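You operate a simulated robot arm through the tools that you are given. There is no shell and no other tool.

You are at the controls of a simulated two-armed robot. One attempt, no reset.

TASK
Fill the humidifier to MAX from the jug and switch it on.
Fine: fill it while it is off, spill nothing, shut its lid, put the jug back, leave the dial. Set down upright: clear jug.

It is judged by the outcome, as a careful person would: the job done as asked, and still so three seconds after it is handed in. It fails if anything else is knocked over, pushed out of place, dropped, spilled or broken. Lids that push on must go on centred and level and be pressed home; caps that screw on are set level and turned clockwise until they are tight.

THE ROBOT
Two 7-joint arms with four-finger grippers on one trunk that stands fixed in place. Base frame: the origin is at the foot of the trunk, x ahead of it, y to its left, z up. Lengths are in m, angles in rad, forces in N, time in s.
The left shoulder is at [0.039, 0.204, 1.253], the right one opposite. With the tool pointing down near the work surface each hand reaches from about 0.28 to 0.82 m from the base axis, measured 20 degrees to its own side. Payload 3.67 kg a hand.
The tool frame of a hand sits at the grasp point between the pads (the TCP): z along the fingers, y along the line on which they close. The tips reach 0.028 m beyond it. The gripper opens to 0.112 m; its body begins 0.073 m behind the TCP.
Orientation is that of the tool frame in the base frame, as a unit quaternion [w, x, y, z]. With the fingers straight down and closing along the base's y, the tool's x points along the base's -x, its y along +y and its z along -z.

THE INTERFACE
- The arms move only by the tool move_arm. It takes "left_moves", "right_moves" or both (then of equal length, played together; a hand with none holds still); each is a list that holds one entry, the list of rows, each a list of 7 numbers: the shift along the base's x, y, z in cm, then the turn, a rotation vector about the base's x, y, z in rad, then the gripper command, from -1 (shut) to 1 (fully open), values between in proportion. In form: [[[tx, ty, tz, wx, wy, wz, claw], ...]]. A call has 1 to 20 rows; each row shifts and turns the commanded pose from where the row before left it. Each row takes 0.2 s and may step no farther than 0.05 m and 0.15 rad from the row before; otherwise, or with a gripper value out of range, the whole call is refused. A pose out of reach is approached as far as the arm can. The call stops where the force on the tool passes 90 N (or 10 N more than at its start, if that is more) or the arm is blocked; 0.2 s more then pass. Each finger travels about 0.0724 m/s and halts on what it meets, pressing with about 30 N; the grip force reading is that of the motor and also rises with nothing between the fingers. The clock runs only during rows and for 0.2 s after the last one: add rows that do not move to give the fingers time. The reply holds the time, the measured pose of the TCP, the force on the tool along the base axes, the opening and the grip force, in the units named above and with some noise, with the torque about the TCP (base axes, N m) and any sound that the robot's microphone picked up.
- Cameras (640 x 400 px; columns grow to the right, rows downward): "scene" is now at [0.0957, 0.0595, 1.4707]; the picture's right is [0.37, -0.93, 0.02], its down [-0.64, -0.27, -0.72] and it looks along [0.67, 0.26, -0.69] (base axes); focal length 309 px, centre (320, 200). "left" rides on the left gripper at [0.06, 0.018, -0.104] in its tool frame; the picture's right is [-0.29, 0.96, 0.00], its down [-0.80, -0.24, -0.55] and it looks along [-0.53, -0.16, 0.83] (tool axes); focal length 234 px, centre (320, 200). "right" rides on the right gripper at [0.06, -0.018, -0.104] in its tool frame; the picture's right is [0.29, 0.96, 0.00], its down [-0.80, 0.24, -0.55] and it looks along [-0.53, 0.16, 0.83] (tool axes); focal length 234 px, centre (320, 200). There is no depth. A picture from a camera that has moved, and an enlarged one, comes with that camera's place and axes in the base frame and with its lens.
- capture(camera): a new picture of that camera. No time passes.
- lift_body(by): moves the trunk up (or, below 0, down) by that many m; the arms and the scene camera ride with it, the base frame stays. It gives what a move gives, with no picture.
- pan_tilt(pan, tilt): turns the head with the scene camera to pan (to the left, within 1.501 rad either way) and tilt (down, from -0.506 to 1.204), counted from straight ahead of the robot. It gives what a move gives.
- close_up(camera, box): a new picture of the part [left, top, right, bottom] of that camera's present view, enlarged. No time passes.
- finish_job(): hands the job in; it is judged then, once.

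Nothing tells you positions but the pictures and the camera data. Unless the task says otherwise, let go and move clear before handing in.

The tools are called after "Emit:" as name(argument=value, ...) on one line, values as JSON. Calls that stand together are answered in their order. move_arm: Moves the arms, as the interface text tells. Its arguments: {"type":"object","properties":{"left_moves":{"type":"array"},"right_moves":{"type":"array"}},"required":[]} The other tools are called the same way: lift_body (by) moves the trunk up or down; pan_tilt (pan, tilt) turns the head that bears the scene camera; capture (camera) takes a picture; close_up (camera, box) takes an enlarged picture of a part of a camera's view; finish_job () hands the job in.

At the start:

```text
clock: 0.0
left_eef_pos: [0.4798, 0.5034, 1.1213]
left_orientation: [0.0, -0.001, 1.0, -0.001]
left_force: [0.3, -0.5, 0.1]
left_torque: [-0.02, -0.02, -0.02]
left_finger_gap: 0.1121
left_grip_force: 0.0
right_eef_pos: [0.5061, -0.0471, 1.1173]
right_orientation: [0.001, 0.0, 1.0, -0.002]
right_force: [-0.4, 0.0, 0.2]
right_torque: [0.01, -0.03, 0.0]
right_finger_gap: 0.1121
right_grip_force: 0.1
trunk travel left (down, up): [-0.375, 0.139]
head pan, tilt (commanded): [0.382, 0.761]
```

scene: 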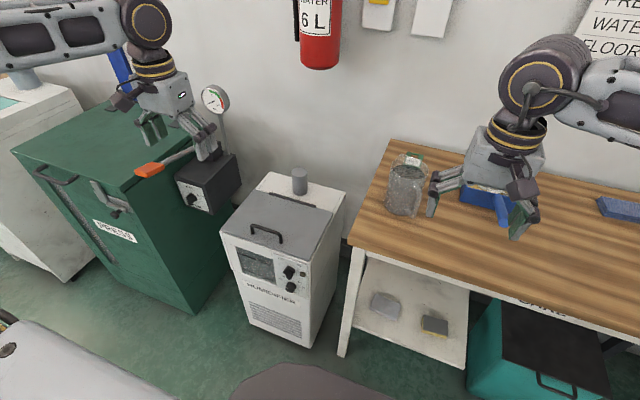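
right: 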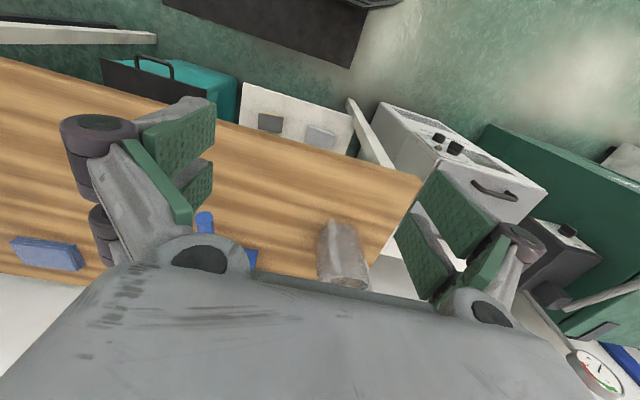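
left: 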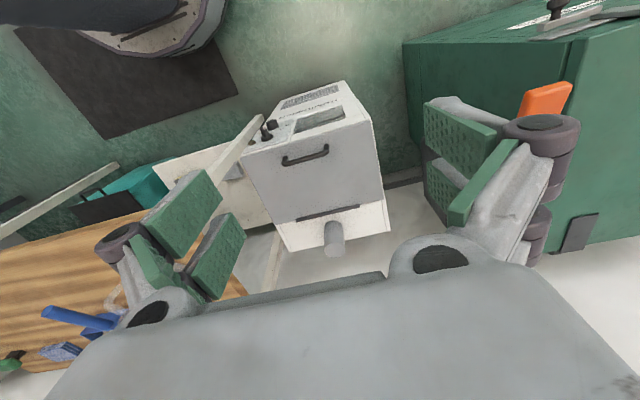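

I see a white humidifier (hinged lid with a handle on top, dials on the front) standing between a green cabinet and a wooden bench. The clear jug stands on the bench near its left end, so I'll take closer pictures before moving anything.

Emit:
close_up(camera="scene", box=[210, 150, 370, 350])

Emit:
close_up(camera="scene", box=[340, 130, 560, 260])

Emit:
close_up(camera="left", box=[220, 70, 420, 270])

Emit:
close_up(camera="right", box=[280, 80, 560, 300])

```text
2.00 times, centred on (290, 250) of scene
camera zoom: at [0.0957, 0.0595, 1.4707], right [0.37, -0.93, 0.02], down [-0.64, -0.27, -0.72], along [0.67, 0.26, -0.69], focal length 619 px, centre (380, 100)
```

zoom: 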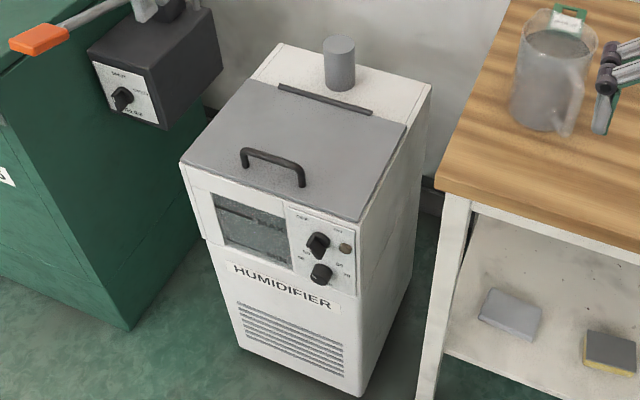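

```text
2.91 times, centred on (450, 195) of scene
camera zoom: at [0.0957, 0.0595, 1.4707], right [0.37, -0.93, 0.02], down [-0.64, -0.27, -0.72], along [0.67, 0.26, -0.69], focal length 900 px, centre (-58, 214)
```

zoom: 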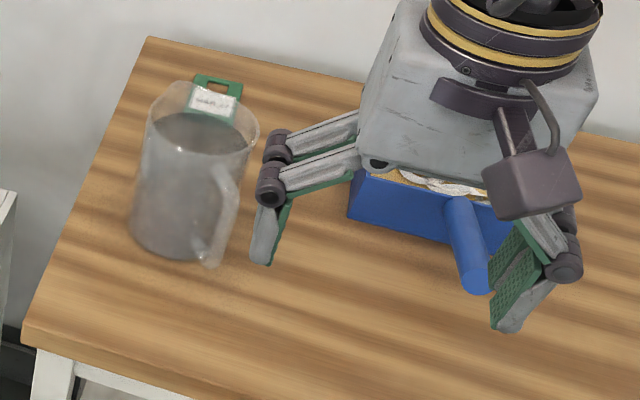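

```text
2.00 times, centred on (320, 170) of left
camera zoom: at [0.4209, 0.5227, 1.2245], right [0.29, 0.96, 0.0], down [0.8, -0.24, 0.55], along [0.53, -0.16, -0.83], focal length 468 px, centre (320, 260)
```

zoom: 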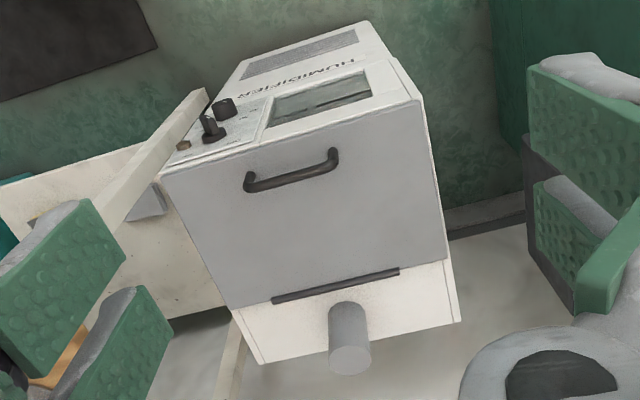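

```text
1.82 times, centred on (420, 190) of right
camera zoom: at [0.4468, -0.0649, 1.2196], right [-0.29, 0.96, 0.0], down [0.8, 0.24, 0.55], along [0.53, 0.16, -0.83], focal length 426 px, centre (138, 218)
```

zoom: 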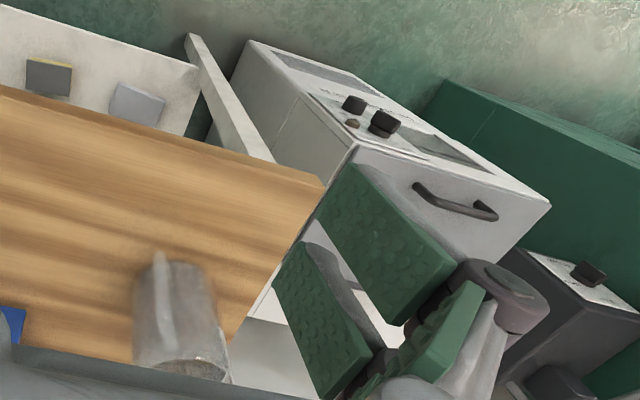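

The humidifier seems to stand on the floor with its top near z≈0.71, x 0.58–0.91, y 0.28–0.59. The bench top is at about z≈0.85. Next I'll enlarge the front panel, the water window and the jug.

Emit:
close_up(camera="scene", box=[215, 235, 325, 305])

Emit:
close_up(camera="scene", box=[375, 140, 445, 225])

Emit:
close_up(camera="left", box=[230, 75, 360, 160])

Emit:
close_up(camera="scene", box=[150, 130, 250, 220])

```text
5.71 times, centred on (270, 270) of scene
camera zoom: at [0.0957, 0.0595, 1.4707], right [0.37, -0.93, 0.02], down [-0.64, -0.27, -0.72], along [0.67, 0.26, -0.69], focal length 1768 px, centre (606, -200)
```

zoom: 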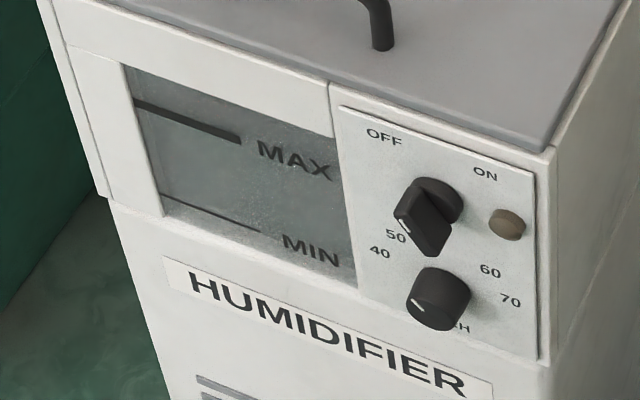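

```text
4.71 times, centred on (410, 182) of scene
camera zoom: at [0.0957, 0.0595, 1.4707], right [0.37, -0.93, 0.02], down [-0.64, -0.27, -0.72], along [0.67, 0.26, -0.69], focal length 1456 px, centre (-104, 282)
```

zoom: 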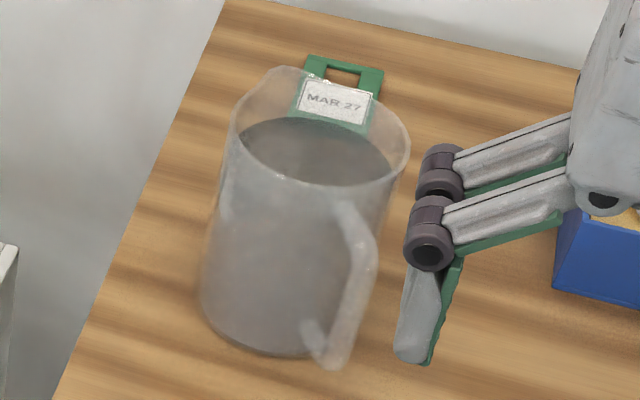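

```text
4.71 times, centred on (295, 118) of left
camera zoom: at [0.4209, 0.5227, 1.2245], right [0.29, 0.96, 0.0], down [0.8, -0.24, 0.55], along [0.53, -0.16, -0.83], focal length 1102 px, centre (438, 588)
```

zoom: 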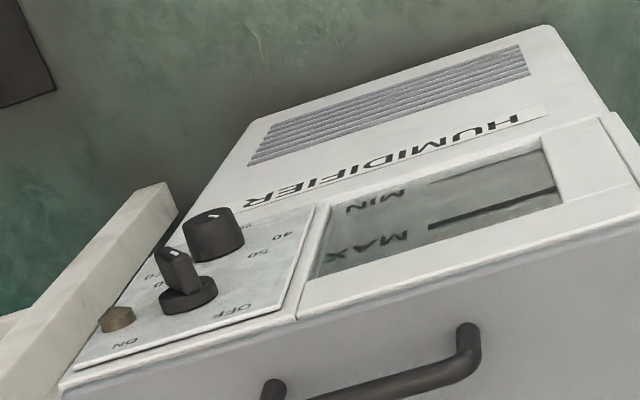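

```text
4.44 times, centred on (200, 175) of scene
camera zoom: at [0.0957, 0.0595, 1.4707], right [0.37, -0.93, 0.02], down [-0.64, -0.27, -0.72], along [0.67, 0.26, -0.69], focal length 1375 px, centre (853, 311)
```

zoom: 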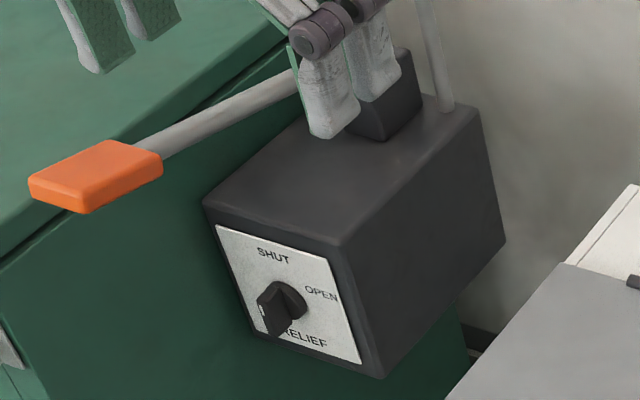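

The switch is an OFF/ON rotary knob with a humidity dial below it, and the water window has MAX and MIN lines. The clear jug holds water, with its handle toward the robot and its spout pointing away to the left. I'll move the left hand so its camera faces the front panel.

Emit:
move_arm(left_moves=[[[-2, -0.9, -3.4, 0, -0.0875, 0, 1], [-2, -0.9, -3.4, 0, -0.0875, 0, 1], [-2, -0.9, -3.4, 0, -0.0875, 0, 1], [-2, -0.9, -3.4, 0, -0.0875, 0, 1], [-2, -0.9, -3.4, 0, -0.0875, 0, 1], [-2, -0.9, -3.4, 0, -0.0875, 0, 1], [-2, -0.9, -3.4, 0, -0.0875, 0, 1], [-2, -0.9, -3.4, 0, -0.0875, 0, 1]]])

Emit:
capture(camera="left")

Emit:
capture(camera="scene")

```text
clock: 1.8
left_eef_pos: [0.3181, 0.4136, 0.856]
left_orientation: [0.344, -0.002, 0.939, 0.01]
left_force: [-0.4, -1.1, -0.1]
left_torque: [-0.03, -0.02, 0.02]
left_finger_gap: 0.1121
left_grip_force: 0.1
right_eef_pos: [0.5049, -0.0661, 1.1153]
right_orientation: [0.002, 0.0, 1.0, 0.008]
right_force: [0.0, 0.6, 0.4]
right_torque: [0.03, -0.02, -0.02]
right_finger_gap: 0.1122
right_grip_force: 0.0
trunk travel left (down, up): [-0.375, 0.139]
head pan, tilt (commanded): [0.382, 0.761]
```

```text
taken
camera left: at [0.2053, 0.4311, 0.8971], right [0.21, 0.96, 0.2], down [0.25, -0.25, 0.93], along [0.94, -0.14, -0.29], focal length 234 px, centre (320, 200)
```

left: 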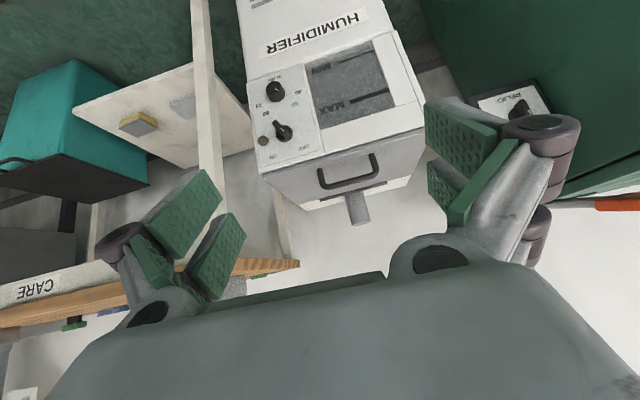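

```text
taken
camera scene: at [0.0936, 0.0577, 1.4708], right [0.37, -0.93, 0.02], down [-0.64, -0.27, -0.72], along [0.67, 0.26, -0.69], focal length 309 px, centre (320, 200)
```

scene: 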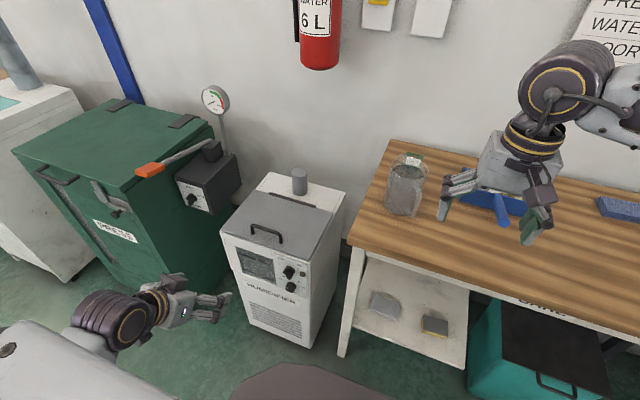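

Emit:
close_up(camera="left", box=[240, 40, 430, 200])

Emit:
close_up(camera="left", box=[250, 75, 320, 160])

Emit:
close_up(camera="scene", box=[375, 140, 445, 225])

Emit:
close_up(camera="scene", box=[150, 260, 250, 340])

```text
2.50 times, centred on (335, 120) of left
camera zoom: at [0.2053, 0.4311, 0.8971], right [0.21, 0.96, 0.2], down [0.25, -0.25, 0.93], along [0.94, -0.14, -0.29], focal length 585 px, centre (282, 400)
```

zoom: 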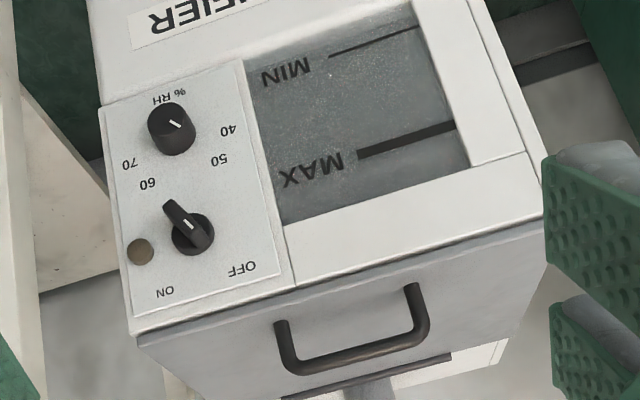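

```text
4.71 times, centred on (285, 118) of left
camera zoom: at [0.2053, 0.4311, 0.8971], right [0.21, 0.96, 0.2], down [0.25, -0.25, 0.93], along [0.94, -0.14, -0.29], focal length 1102 px, centre (485, 588)
```

zoom: 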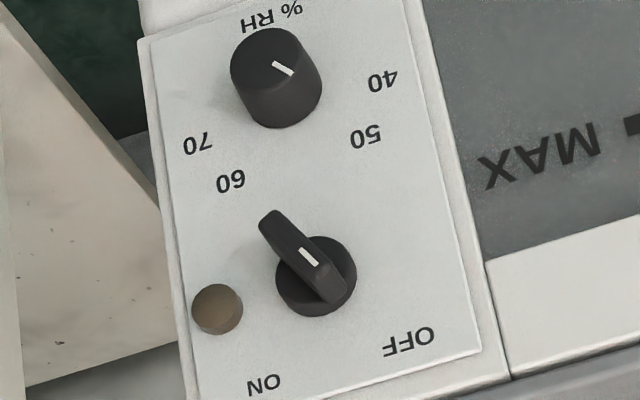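

```text
4.71 times, centred on (410, 182) of scene
camera zoom: at [0.0936, 0.0577, 1.4708], right [0.37, -0.93, 0.02], down [-0.64, -0.27, -0.72], along [0.67, 0.26, -0.69], focal length 1456 px, centre (-104, 282)
```

zoom: 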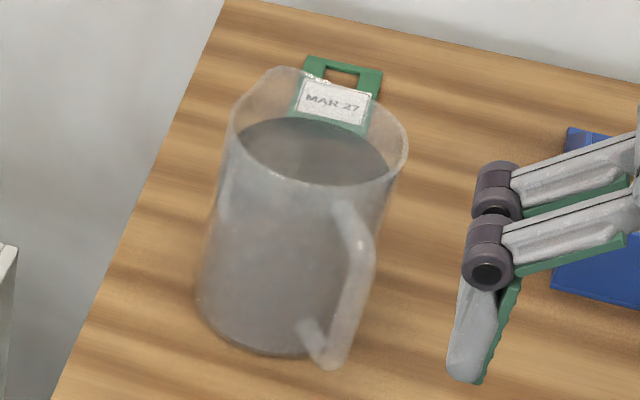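

```text
5.00 times, centred on (200, 300) of scene
camera zoom: at [0.0936, 0.0577, 1.4708], right [0.37, -0.93, 0.02], down [-0.64, -0.27, -0.72], along [0.67, 0.26, -0.69], focal length 1547 px, centre (920, -300)
```

zoom: 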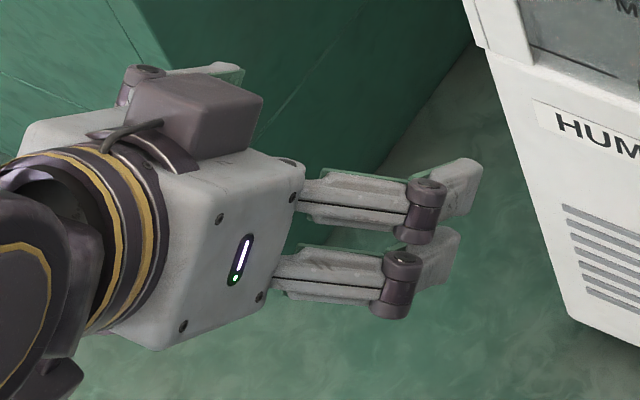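

The knob points to OFF now, at about (0.575, 0.338, 0.634), and needs a quarter turn clockwise to reach ON. The lid handle bar runs along y at about (0.617, 0.435, 0.745). I'll bring the left hand above that handle, pointing down with the fingers closing along x.

Emit:
move_arm(left_moves=[[[3, 0.3, 1.5, 0, 0.1167, 0, 1], [3, 0.3, 1.5, 0, 0.1167, 0, 1], [3, 0.3, 1.5, 0, 0.1167, 0, 1], [3, 0.3, 1.5, 0, 0.1167, 0, 1], [3, 0.3, 1.5, 0, 0.1167, 0, 1], [3, 0.3, 1.5, 0, 0.1167, 0, 1], [1.08, 0, -0.3, 0, 0, -0.1428, 1], [1.08, 0, -0.3, 0, 0, -0.1428, 1], [1.08, 0, -0.3, 0, 0, -0.1428, 1], [1.08, 0, -0.3, 0, 0, -0.1428, 1], [1.08, 0, -0.3, 0, 0, -0.1428, 1], [1.08, 0, -0.3, 0, 0, -0.1428, 1], [1.08, 0, -0.3, 0, 0, -0.1428, 1], [1.08, 0, -0.3, 0, 0, -0.1428, 1], [1.08, 0, -0.3, 0, 0, -0.1428, 1], [1.08, 0, -0.3, 0, 0, -0.1428, 1], [1.08, 0, -0.3, 0, 0, -0.1428, 1]]])

Emit:
capture(camera="left")

Emit:
capture(camera="scene")

Emit:
capture(camera="right")

```text
clock: 5.4
left_eef_pos: [0.6198, 0.4304, 0.913]
left_orientation: [0.007, 0.707, 0.707, 0.006]
left_force: [0.4, 0.5, -0.1]
left_torque: [0.0, 0.0, -0.01]
left_finger_gap: 0.112
left_grip_force: 0.1
right_eef_pos: [0.5065, -0.0661, 1.1135]
right_orientation: [0.001, 0.0, 1.0, 0.007]
right_force: [0.8, 0.3, -0.2]
right_torque: [-0.01, 0.0, 0.0]
right_finger_gap: 0.1118
right_grip_force: 0.1
trunk travel left (down, up): [-0.375, 0.139]
head pan, tilt (commanded): [0.382, 0.761]
```

```text
taken
camera left: at [0.6369, 0.4915, 1.0178], right [0.96, -0.29, 0.02], down [-0.25, -0.8, 0.55], along [-0.15, -0.53, -0.84], focal length 234 px, centre (320, 200)
```

left: 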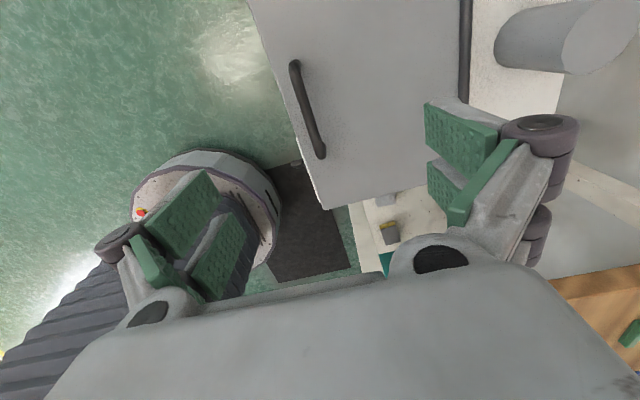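

```text
taken
camera scene: at [0.0963, 0.0594, 1.4706], right [0.37, -0.93, 0.02], down [-0.64, -0.27, -0.72], along [0.67, 0.26, -0.69], focal length 309 px, centre (320, 200)
```

scene: 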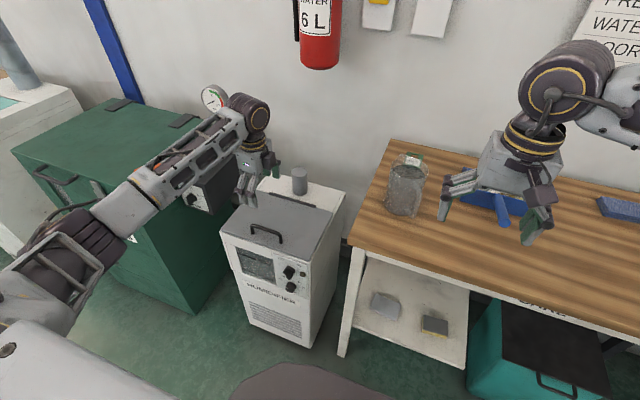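

```text
taken
camera right: at [0.447, -0.0851, 1.2166], right [-0.29, 0.96, 0.01], down [0.8, 0.23, 0.56], along [0.53, 0.17, -0.83], focal length 234 px, centre (320, 200)
```

right: 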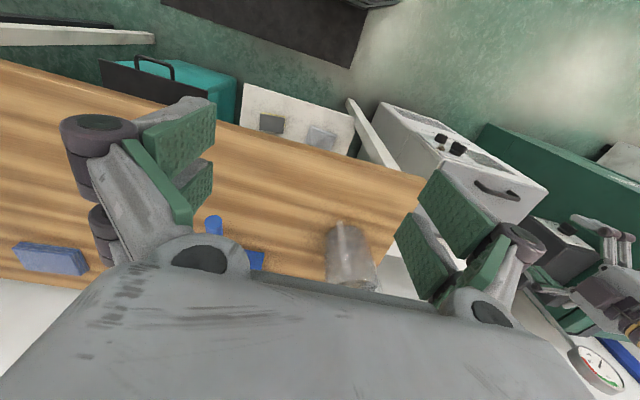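

The left hand is above the lid, and its own camera puts the bar at x≈0.611, y 0.387–0.483. I'll lower toward the handle and check again.

Emit:
move_arm(left_moves=[[[-0.4, 0.2, -4, 0, 0, 0, 1], [-0.4, 0.2, -4, 0, 0, 0, 1], [0, 0, -3, 0, 0, 0, 1], [0, 0, 0, 0, 0, 0, 1]]])

Emit:
capture(camera="left")

Emit:
close_up(camera="scene", box=[200, 150, 350, 310])

```text
clock: 6.4
left_eef_pos: [0.6124, 0.4354, 0.8035]
left_orientation: [0.005, 0.708, 0.707, 0.007]
left_force: [0.1, -0.3, -0.4]
left_torque: [0.03, 0.01, 0.02]
left_finger_gap: 0.112
left_grip_force: 0.0
right_eef_pos: [0.5063, -0.0644, 1.1135]
right_orientation: [0.001, 0.0, 1.0, 0.009]
right_force: [0.4, 0.0, -1.2]
right_torque: [0.03, 0.04, 0.01]
right_finger_gap: 0.112
right_grip_force: 0.0
trunk travel left (down, up): [-0.375, 0.139]
head pan, tilt (commanded): [0.382, 0.761]
```

```text
taken
camera left: at [0.6286, 0.4954, 0.9072], right [0.96, -0.29, 0.02], down [-0.25, -0.8, 0.55], along [-0.14, -0.53, -0.84], focal length 234 px, centre (320, 200)
```

left: 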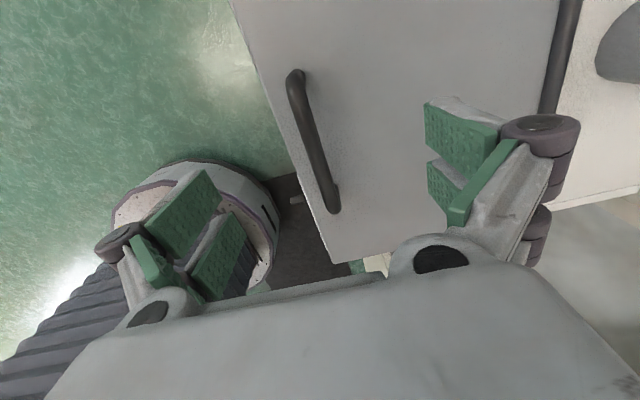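

```text
2.50 times, centred on (275, 230) of scene
camera zoom: at [0.0957, 0.0595, 1.4707], right [0.37, -0.93, 0.02], down [-0.64, -0.27, -0.72], along [0.67, 0.26, -0.69], focal length 773 px, centre (432, 125)
```

zoom: 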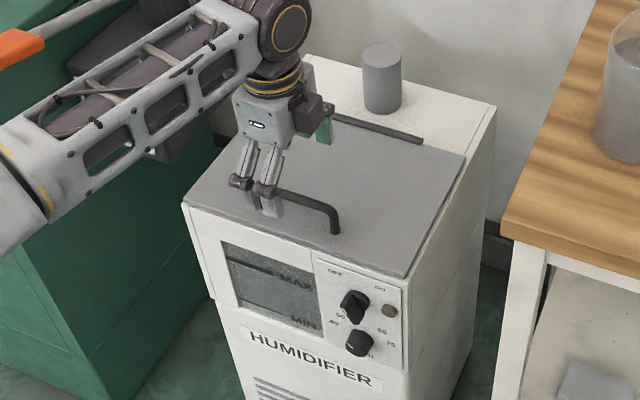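

Emit:
move_arm(left_moves=[[[0, 0, -2.5, 0, 0, 0, 1], [0, 0, -2.2, 0, 0, 0, 1], [0, 0, 0, 0, 0, 0, 1]]])

Emit:
capture(camera="left")

Emit:
close_up(camera="scene", box=[220, 170, 320, 260])

```text
clock: 7.2
left_eef_pos: [0.6105, 0.4331, 0.7554]
left_orientation: [0.006, 0.707, 0.707, 0.007]
left_force: [0.1, 0.2, 0.2]
left_torque: [0.02, 0.02, -0.03]
left_finger_gap: 0.1119
left_grip_force: 0.1
right_eef_pos: [0.5055, -0.0656, 1.1137]
right_orientation: [0.001, 0.0, 1.0, 0.007]
right_force: [-0.1, -0.4, -0.8]
right_torque: [0.02, -0.03, 0.0]
right_finger_gap: 0.1121
right_grip_force: 0.1
trunk travel left (down, up): [-0.375, 0.139]
head pan, tilt (commanded): [0.382, 0.761]
```

```text
taken
camera left: at [0.6275, 0.4942, 0.86], right [0.96, -0.29, 0.02], down [-0.25, -0.8, 0.55], along [-0.14, -0.53, -0.84], focal length 234 px, centre (320, 200)
```

left: 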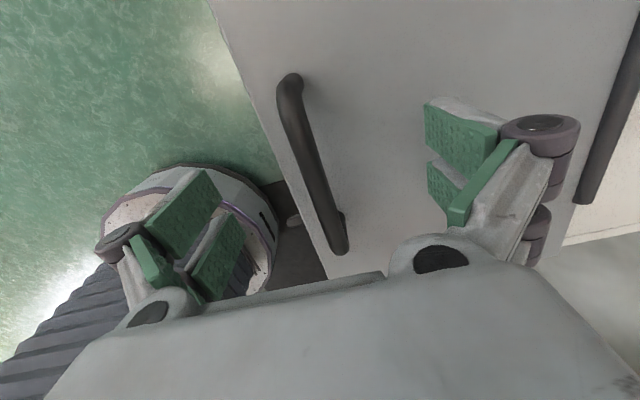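

```text
4.44 times, centred on (270, 215) of scene
camera zoom: at [0.0955, 0.0593, 1.4707], right [0.37, -0.93, 0.02], down [-0.64, -0.27, -0.72], along [0.67, 0.26, -0.69], focal length 1375 px, centre (542, 133)
```

zoom: 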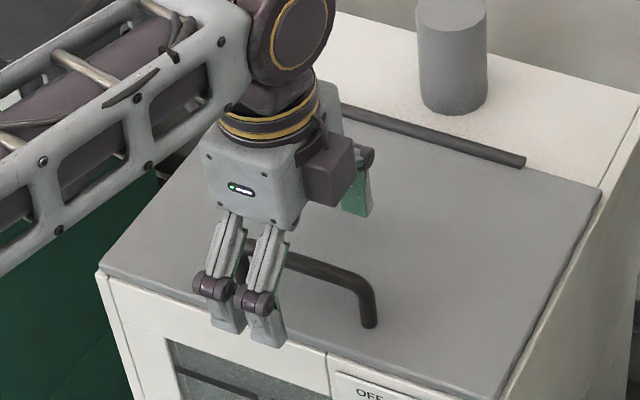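

The open fingers straddle the bar. I'll nudge right and slightly lower, then close on the handle.

Emit:
move_arm(left_moves=[[[0.2, -0.6, -0.6, 0, 0, 0, 1], [0, 0, 0, 0, 0, 0, 0.2], [0, 0, 0, 0, 0, 0, -0.5], [0, 0, 0, 0, 0, 0, -1], [0, 0, 0, 0, 0, 0, -1], [0, 0, 0, 0, 0, 0, -1]]])

Emit:
capture(camera="left")

Emit:
close_up(camera="scene", box=[220, 170, 320, 260])

```text
clock: 8.6
left_eef_pos: [0.6101, 0.4297, 0.7497]
left_orientation: [0.005, 0.707, 0.708, 0.006]
left_force: [-14.5, -1.2, 0.6]
left_torque: [-0.13, 0.06, -0.15]
left_finger_gap: 0.0104
left_grip_force: 44.7
right_eef_pos: [0.5038, -0.0659, 1.1144]
right_orientation: [0.0, 0.0, 1.0, 0.007]
right_force: [0.0, 0.5, -0.2]
right_torque: [-0.01, 0.0, 0.03]
right_finger_gap: 0.112
right_grip_force: 0.0
trunk travel left (down, up): [-0.375, 0.139]
head pan, tilt (commanded): [0.382, 0.761]
```

```text
taken
camera left: at [0.6269, 0.4892, 0.8536], right [0.96, -0.29, 0.01], down [-0.25, -0.8, 0.55], along [-0.15, -0.53, -0.84], focal length 234 px, centre (320, 200)
```

left: 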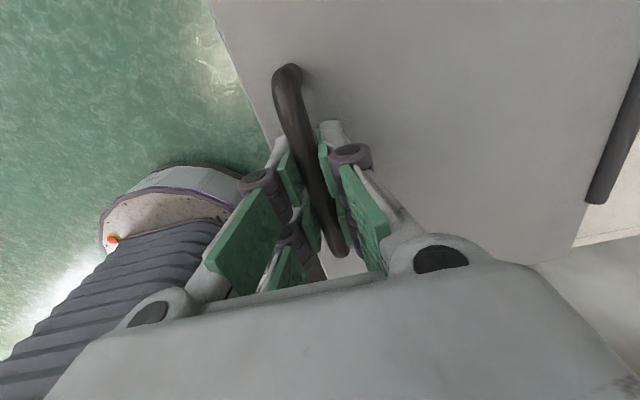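

```text
4.44 times, centred on (270, 215) of scene
camera zoom: at [0.0939, 0.0592, 1.4708], right [0.37, -0.93, 0.02], down [-0.64, -0.27, -0.72], along [0.67, 0.26, -0.69], focal length 1375 px, centre (542, 133)
```

zoom: 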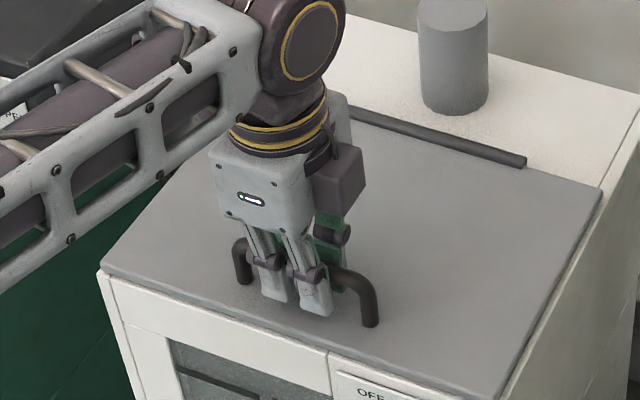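

The bar is held (gap 10 mm). I'll lift gently along the arc about the hinge at x≈0.795, watching the forces.

Emit:
move_arm(left_moves=[[[-0.1, 0, 0.9, 0, 0, 0, -1], [0.25, 0, 0.9, 0, 0, 0, -1], [0.3, 0, 0.9, 0, 0, 0, -1], [0.32, 0, 0.86, 0, 0, 0, -1], [0, 0, 0, 0, 0, 0, -1]]])

Emit:
close_up(camera="scene", box=[200, 150, 350, 260])

```text
clock: 9.8
left_eef_pos: [0.6213, 0.4287, 0.7836]
left_orientation: [0.006, 0.707, 0.707, 0.007]
left_force: [-0.3, 0.5, -2.0]
left_torque: [-0.51, 0.07, -0.56]
left_finger_gap: 0.0106
left_grip_force: 44.7
right_eef_pos: [0.506, -0.0654, 1.1137]
right_orientation: [0.001, 0.0, 1.0, 0.008]
right_force: [-0.4, 0.7, -0.7]
right_torque: [0.0, -0.01, 0.02]
right_finger_gap: 0.1122
right_grip_force: 0.0
trunk travel left (down, up): [-0.375, 0.139]
head pan, tilt (commanded): [0.382, 0.761]
```

```text
3.64 times, centred on (275, 205) of scene
camera zoom: at [0.096, 0.0597, 1.4706], right [0.37, -0.93, 0.02], down [-0.64, -0.27, -0.72], along [0.67, 0.26, -0.69], focal length 1125 px, centre (484, 182)
```

zoom: 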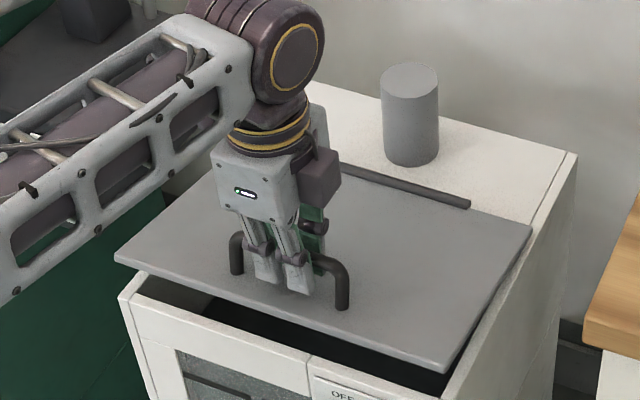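

The lid lifts freely with about 2 N of load. I'll keep following the arc.

Emit:
move_arm(left_moves=[[[0.77, 0, 1.69, 0, 0, 0, -1], [0.94, 0, 1.61, 0, 0, 0, -1], [1.09, 0, 1.5, 0, 0, 0, -1], [1.24, 0, 1.39, 0, 0, 0, -1], [1.37, 0, 1.25, 0, 0, 0, -1], [0, 0, 0, 0, 0, 0, -1]]])

Emit:
close_up(camera="scene", box=[200, 130, 350, 260])

Emit:
capture(camera="left")

```text
clock: 11.2
left_eef_pos: [0.6766, 0.429, 0.8574]
left_orientation: [0.006, 0.707, 0.707, 0.007]
left_force: [5.7, 0.8, -10.4]
left_torque: [-0.32, 0.05, -1.3]
left_finger_gap: 0.0111
left_grip_force: 44.8
right_eef_pos: [0.5074, -0.0656, 1.1135]
right_orientation: [0.0, 0.0, 1.0, 0.007]
right_force: [-0.4, 0.3, -0.8]
right_torque: [0.03, 0.05, -0.03]
right_finger_gap: 0.1118
right_grip_force: 0.0
trunk travel left (down, up): [-0.375, 0.139]
head pan, tilt (commanded): [0.382, 0.761]
```

```text
3.08 times, centred on (275, 195) of scene
camera zoom: at [0.0976, 0.0606, 1.4705], right [0.37, -0.93, 0.02], down [-0.64, -0.27, -0.72], along [0.67, 0.26, -0.69], focal length 952 px, centre (458, 215)
```

zoom: 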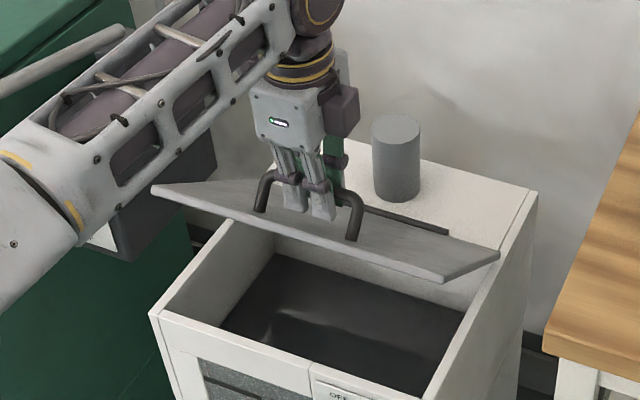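

```text
taken
camera left: at [0.6931, 0.4893, 0.961], right [0.96, -0.29, 0.02], down [-0.25, -0.8, 0.55], along [-0.15, -0.53, -0.83], focal length 234 px, centre (320, 200)
```

left: 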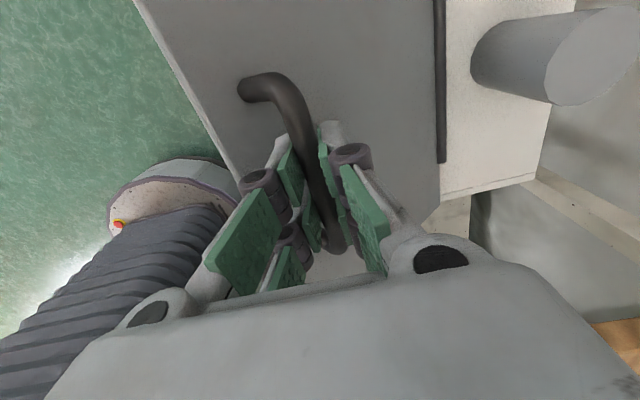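

The tank opening is visible under the lid. There is a slight outward pull on the hinge, so I'll correct inward while continuing and tilt the tool forward for reach.

Emit:
move_arm(left_moves=[[[1.69, 0, 0.87, 0, -0.08, 0, -1], [1.59, 0, 0.96, 0, -0.08, 0, -1], [1.68, 0, 0.79, 0, -0.08, 0, -1], [0, 0, 0, 0, 0, 0, -1]]])

Emit:
close_up(camera="scene", box=[200, 130, 350, 260])

Emit:
capture(camera="left")

```text
clock: 12.2
left_eef_pos: [0.7256, 0.4285, 0.8866]
left_orientation: [0.092, 0.701, 0.701, 0.092]
left_force: [-1.2, -0.6, -0.4]
left_torque: [-0.23, 0.15, -1.81]
left_finger_gap: 0.0109
left_grip_force: 45.1
right_eef_pos: [0.5055, -0.0655, 1.1123]
right_orientation: [0.001, 0.0, 1.0, 0.007]
right_force: [0.0, -0.3, -0.3]
right_torque: [-0.02, 0.0, -0.05]
right_finger_gap: 0.112
right_grip_force: 0.1
trunk travel left (down, up): [-0.375, 0.139]
head pan, tilt (commanded): [0.382, 0.761]
```

```text
3.08 times, centred on (275, 195) of scene
camera zoom: at [0.0956, 0.0596, 1.4707], right [0.37, -0.93, 0.02], down [-0.64, -0.27, -0.72], along [0.67, 0.26, -0.69], focal length 952 px, centre (458, 215)
```

zoom: 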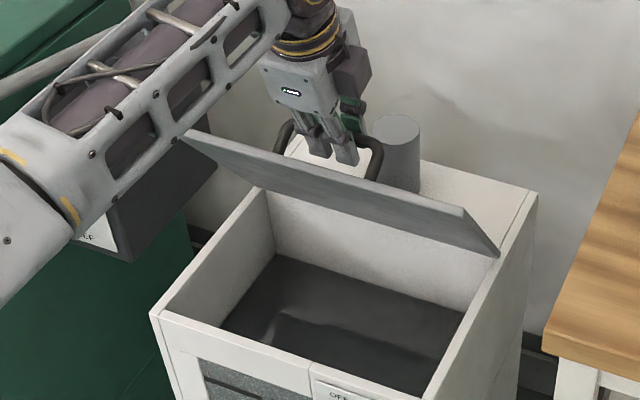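

```text
taken
camera left: at [0.7162, 0.4892, 0.9913], right [0.93, -0.29, 0.25], down [-0.37, -0.8, 0.47], along [0.06, -0.53, -0.85], focal length 234 px, centre (320, 200)
```

left: 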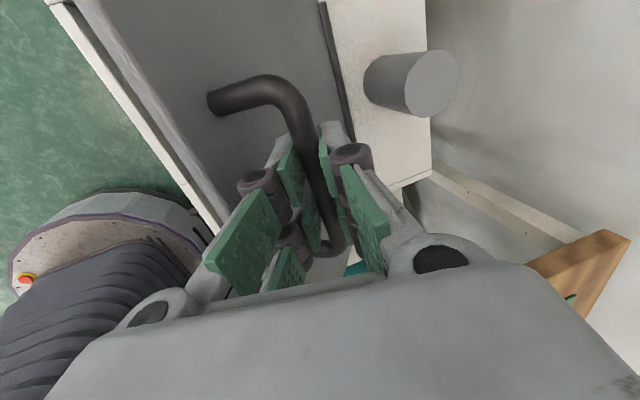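

Emit:
move_arm(left_moves=[[[1.75, 0, 0.63, 0, -0.06, 0, -1], [1.81, 0, 0.44, 0, -0.06, 0, -1], [1.83, 0, 0.27, 0, -0.06, 0, -1], [0, 0, 0, 0, 0, 0, -1]]])

Emit:
close_up(camera="scene", box=[200, 120, 350, 250])

Emit:
capture(camera="left")

```text
clock: 13.2
left_eef_pos: [0.7809, 0.4285, 0.8978]
left_orientation: [0.153, 0.69, 0.69, 0.155]
left_force: [-1.5, -1.5, -4.9]
left_torque: [0.53, 0.09, -1.64]
left_finger_gap: 0.0108
left_grip_force: 44.5
right_eef_pos: [0.5053, -0.065, 1.1136]
right_orientation: [0.0, 0.0, 1.0, 0.007]
right_force: [0.3, 0.0, -0.2]
right_torque: [-0.02, -0.01, -0.03]
right_finger_gap: 0.1117
right_grip_force: 0.1
trunk travel left (down, up): [-0.375, 0.139]
head pan, tilt (commanded): [0.382, 0.761]
```

```text
3.08 times, centred on (275, 185) of scene
camera zoom: at [0.0964, 0.0597, 1.4706], right [0.37, -0.93, 0.02], down [-0.64, -0.27, -0.72], along [0.67, 0.26, -0.69], focal length 952 px, centre (458, 246)
```

zoom: 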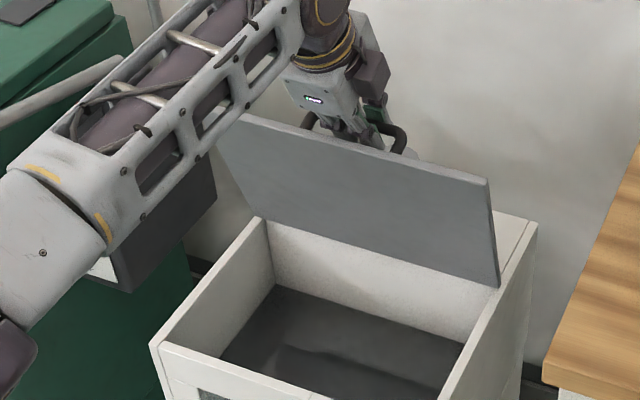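

```text
taken
camera left: at [0.753, 0.4891, 0.9995], right [0.87, -0.29, 0.41], down [-0.45, -0.8, 0.4], along [0.21, -0.53, -0.82], focal length 234 px, centre (320, 200)
```

left: 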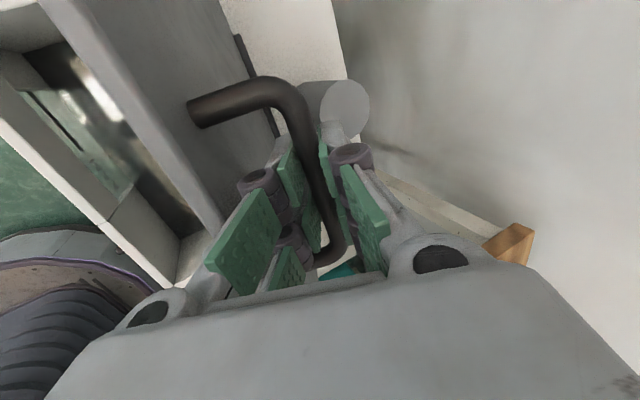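

The lid is about 75° open and the reach is fine. I'll continue over vertical in small steps.

Emit:
move_arm(left_moves=[[[0.93, 0, -0.1, 0, 0, 0, -1], [0.93, 0, -0.1, 0, 0, 0, -1], [0.93, 0, -0.06, 0, 0.03, 0, -1], [0, 0, 0, 0, 0, 0, -1]]])

Emit:
close_up(camera="scene", box=[200, 120, 350, 250])

Emit:
capture(camera="left")

```text
clock: 14.2
left_eef_pos: [0.8073, 0.4294, 0.8973]
left_orientation: [0.144, 0.692, 0.692, 0.145]
left_force: [0.9, -1.9, 3.9]
left_torque: [-0.05, 0.0, -1.89]
left_finger_gap: 0.0106
left_grip_force: 44.8
right_eef_pos: [0.5054, -0.0665, 1.1133]
right_orientation: [0.001, 0.0, 1.0, 0.007]
right_force: [-0.5, 0.4, 0.6]
right_torque: [0.02, 0.03, 0.02]
right_finger_gap: 0.1122
right_grip_force: 0.0
trunk travel left (down, up): [-0.375, 0.139]
head pan, tilt (commanded): [0.382, 0.761]
```

```text
3.08 times, centred on (275, 185) of scene
camera zoom: at [0.0953, 0.0591, 1.4707], right [0.37, -0.93, 0.02], down [-0.64, -0.27, -0.72], along [0.67, 0.26, -0.69], focal length 952 px, centre (458, 246)
```

zoom: 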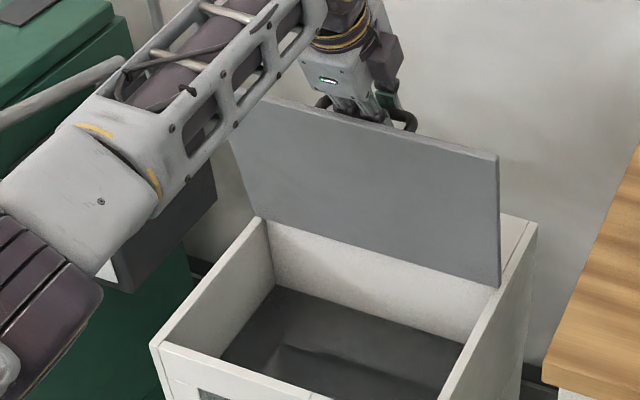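

```text
taken
camera left: at [0.7827, 0.4892, 1.0], right [0.88, -0.29, 0.38], down [-0.44, -0.8, 0.41], along [0.19, -0.53, -0.83], focal length 234 px, centre (320, 200)
```

left: 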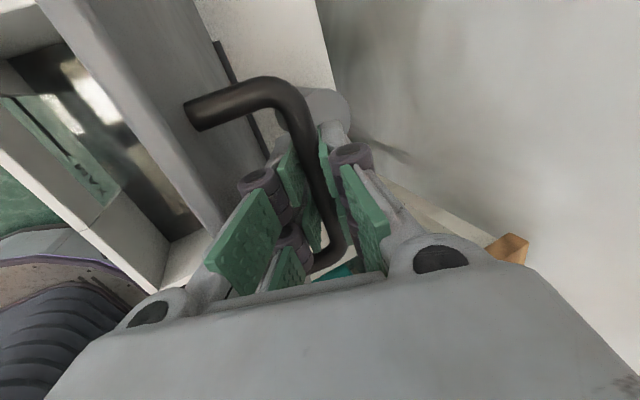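

Emit:
move_arm(left_moves=[[[0.93, 0, -0.05, 0, 0.03, 0, -1], [0.93, 0, -0.1, 0, 0.03, 0, -1], [0.93, 0, -0.15, 0, 0.03, 0, -1], [0.9, 0, -0.2, 0, 0.03, 0, -1], [0, 0, 0, 0, 0, 0, -1]]])

Emit:
close_up(camera="scene", box=[200, 120, 350, 250])

Emit:
capture(camera="left")

```text
clock: 15.4
left_eef_pos: [0.8261, 0.4286, 0.8963]
left_orientation: [0.1, 0.698, 0.701, 0.105]
left_force: [4.0, 35.3, 20.1]
left_torque: [0.92, -0.08, -1.81]
left_finger_gap: 0.011
left_grip_force: 44.7
left hand out of reach, approached as far as the arm can: row 3, 4
right_eef_pos: [0.5045, -0.0625, 1.1163]
right_orientation: [0.002, 0.0, 1.0, 0.007]
right_force: [0.1, -0.3, -0.6]
right_torque: [0.03, 0.0, -0.02]
right_finger_gap: 0.1122
right_grip_force: 0.1
trunk travel left (down, up): [-0.375, 0.139]
head pan, tilt (commanded): [0.382, 0.761]
```

```text
3.08 times, centred on (275, 185) of scene
camera zoom: at [0.0944, 0.0629, 1.4708], right [0.38, -0.93, 0.02], down [-0.64, -0.28, -0.72], along [0.67, 0.26, -0.69], focal length 952 px, centre (458, 246)
```

zoom: 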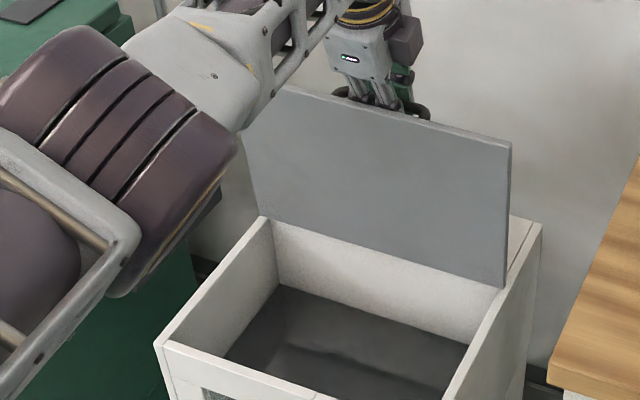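

```text
taken
camera left: at [0.813, 0.4882, 1.0003], right [0.92, -0.28, 0.27], down [-0.38, -0.8, 0.46], along [0.09, -0.52, -0.85], focal length 234 px, centre (320, 200)
```

left: 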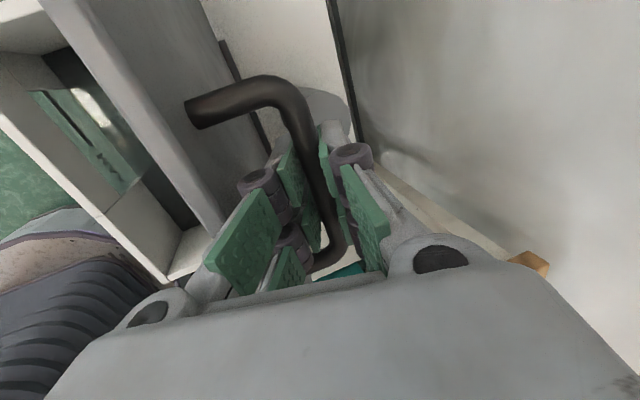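

The arm has reached full stretch with the lid near 88°. I'll back the command off a little and tilt the tool forward to regain reach.

Emit:
move_arm(left_moves=[[[-1.0, 0, 0.2, 0, -0.06, 0, -1], [0, 0, 0, 0, -0.06, 0, -1], [0, 0, 0, 0, 0, 0, -1]]])

Emit:
close_up(camera="scene", box=[200, 100, 350, 230])

Emit:
close_up(camera="left", box=[120, 60, 420, 300])

```text
clock: 16.2
left_eef_pos: [0.8106, 0.4237, 0.8858]
left_orientation: [0.137, 0.691, 0.696, 0.139]
left_force: [-0.7, 19.2, -31.3]
left_torque: [0.52, -0.28, -1.87]
left_finger_gap: 0.0103
left_grip_force: 44.9
right_eef_pos: [0.5093, -0.064, 1.1137]
right_orientation: [-0.001, -0.001, 1.0, 0.007]
right_force: [-0.3, 0.2, -0.5]
right_torque: [0.05, -0.02, -0.02]
right_finger_gap: 0.1119
right_grip_force: 0.1
trunk travel left (down, up): [-0.375, 0.139]
head pan, tilt (commanded): [0.382, 0.761]
```

```text
3.08 times, centred on (275, 165) of scene
camera zoom: at [0.0992, 0.0624, 1.4699], right [0.37, -0.93, 0.02], down [-0.64, -0.27, -0.72], along [0.67, 0.26, -0.7], focal length 952 px, centre (458, 308)
```

zoom: 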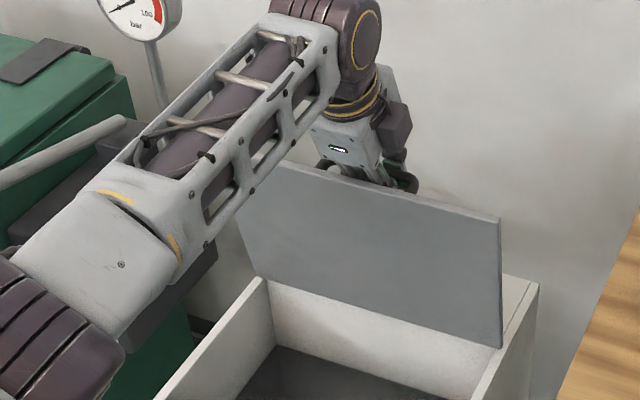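

```text
1.67 times, centred on (270, 180) of left
camera zoom: at [0.7876, 0.4847, 0.9886], right [0.89, -0.28, 0.37], down [-0.43, -0.8, 0.42], along [0.17, -0.53, -0.83], focal length 390 px, centre (403, 233)
```

zoom: 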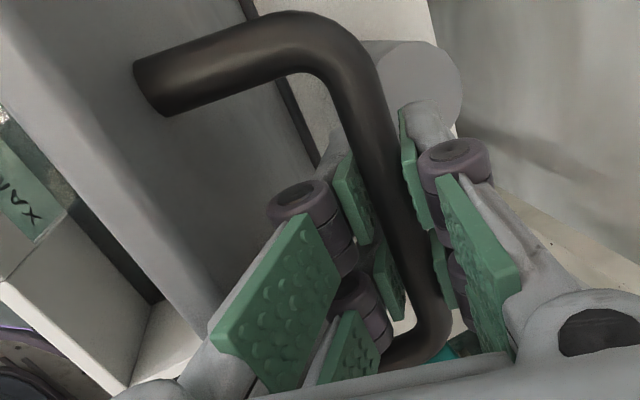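

Emit:
move_arm(left_moves=[[[0, 0.4, -0.8, 0, 0, 0, -1], [0, 0, 0, 0, 0, 0, -1]]])

```text
clock: 16.8
left_eef_pos: [0.8143, 0.4246, 0.8865]
left_orientation: [0.144, 0.693, 0.692, 0.143]
left_force: [-2.2, 8.8, -17.5]
left_torque: [0.56, -0.13, -1.59]
left_finger_gap: 0.0104
left_grip_force: 45.3
right_eef_pos: [0.5074, -0.0634, 1.113]
right_orientation: [-0.001, 0.001, 1.0, 0.006]
right_force: [-0.5, 0.5, 0.6]
right_torque: [0.04, -0.02, 0.05]
right_finger_gap: 0.1118
right_grip_force: 0.0
trunk travel left (down, up): [-0.375, 0.139]
head pan, tilt (commanded): [0.382, 0.761]
```

Emit:
move_arm(left_moves=[[[0, 0.3, -0.9, 0, 0, 0, -1], [0, 0, 0, 0, 0, 0, -1]]])

```text
clock: 17.4
left_eef_pos: [0.8167, 0.4241, 0.8848]
left_orientation: [0.148, 0.692, 0.691, 0.146]
left_force: [3.6, -3.9, 17.8]
left_torque: [-0.39, 0.15, -1.96]
left_finger_gap: 0.0101
left_grip_force: 45.0
right_eef_pos: [0.5033, -0.0667, 1.1155]
right_orientation: [0.002, 0.0, 1.0, 0.008]
right_force: [0.6, -0.4, 0.6]
right_torque: [0.0, 0.02, 0.01]
right_finger_gap: 0.112
right_grip_force: 0.0
trunk travel left (down, up): [-0.375, 0.139]
head pan, tilt (commanded): [0.382, 0.761]
```

Emit:
move_arm(left_moves=[[[0.8, 0, 0.4, 0, 0, 0, -1], [0.9, 0, -0.05, 0, 0, 0, -1], [0.9, 0, -0.1, 0, 0, 0, -1], [0, 0, 0, 0, 0, 0, -1]]])

Emit:
close_up(camera="scene", box=[200, 100, 350, 230])

Emit:
close_up(camera="left", box=[120, 60, 420, 300])

```text
clock: 18.4
left_eef_pos: [0.8347, 0.424, 0.8855]
left_orientation: [0.14, 0.695, 0.691, 0.143]
left_force: [-29.7, -18.6, 12.0]
left_torque: [1.76, 5.42, 0.84]
left_finger_gap: 0.0146
left_grip_force: 44.8
right_eef_pos: [0.4999, -0.0665, 1.1161]
right_orientation: [0.002, 0.0, 1.0, 0.01]
right_force: [0.4, -0.6, -1.2]
right_torque: [-0.03, 0.03, 0.01]
right_finger_gap: 0.1121
right_grip_force: 0.0
trunk travel left (down, up): [-0.375, 0.139]
head pan, tilt (commanded): [0.382, 0.761]
```

```text
3.08 times, centred on (275, 165) of scene
camera zoom: at [0.0821, 0.0571, 1.4714], right [0.37, -0.93, 0.01], down [-0.63, -0.27, -0.73], along [0.68, 0.26, -0.69], focal length 952 px, centre (458, 308)
```

zoom: 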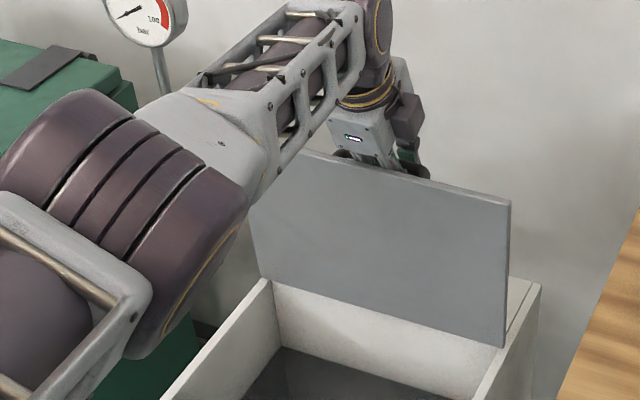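

```text
1.67 times, centred on (270, 180) of left
camera zoom: at [0.8111, 0.4846, 0.988], right [0.88, -0.29, 0.37], down [-0.44, -0.8, 0.41], along [0.18, -0.53, -0.83], focal length 390 px, centre (403, 233)
```

zoom: 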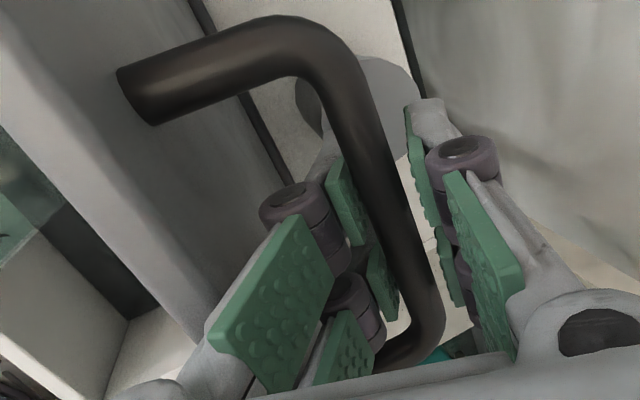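

Resistance rose sharply, so the lid is probably at its stop around 90–95°. I'll back off to relieve the load and see whether the lid stays.

Emit:
move_arm(left_moves=[[[-0.7, 0.2, -0.3, 0, 0, 0, -1], [-0.3, 0.2, 0, 0, 0.05, 0, -1], [0, 0, 0, 0, 0, 0, -1]]])

Emit:
close_up(camera="left", box=[120, 60, 420, 300])

```text
clock: 18.7
left_eef_pos: [0.8314, 0.4243, 0.8852]
left_orientation: [0.125, 0.693, 0.695, 0.144]
left_force: [-39.1, 33.1, 43.8]
left_torque: [1.53, 8.35, -0.4]
left_finger_gap: 0.0113
left_grip_force: 46.3
right_eef_pos: [0.5096, -0.0824, 1.1158]
right_orientation: [0.005, -0.002, 1.0, 0.012]
right_force: [0.0, 0.9, 1.4]
right_torque: [-0.09, -0.03, -0.01]
right_finger_gap: 0.1121
right_grip_force: 0.0
trunk travel left (down, up): [-0.375, 0.139]
head pan, tilt (commanded): [0.382, 0.761]
stopped in row 1 (left hand): the arm was blocked; the commanded pose is now the measured one
```

```text
1.67 times, centred on (270, 180) of left
camera zoom: at [0.8097, 0.4815, 0.9895], right [0.89, -0.29, 0.35], down [-0.42, -0.81, 0.4], along [0.17, -0.51, -0.85], focal length 390 px, centre (403, 233)
```

zoom: 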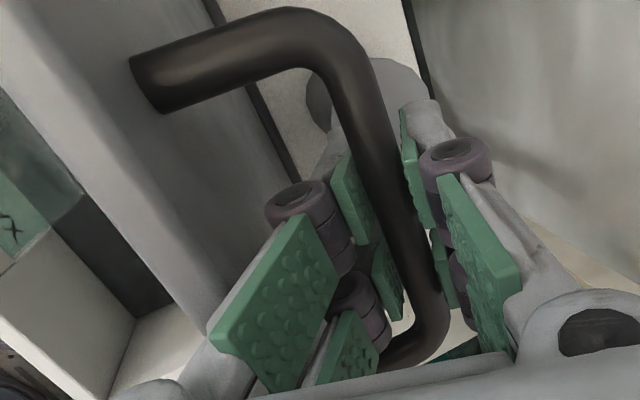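

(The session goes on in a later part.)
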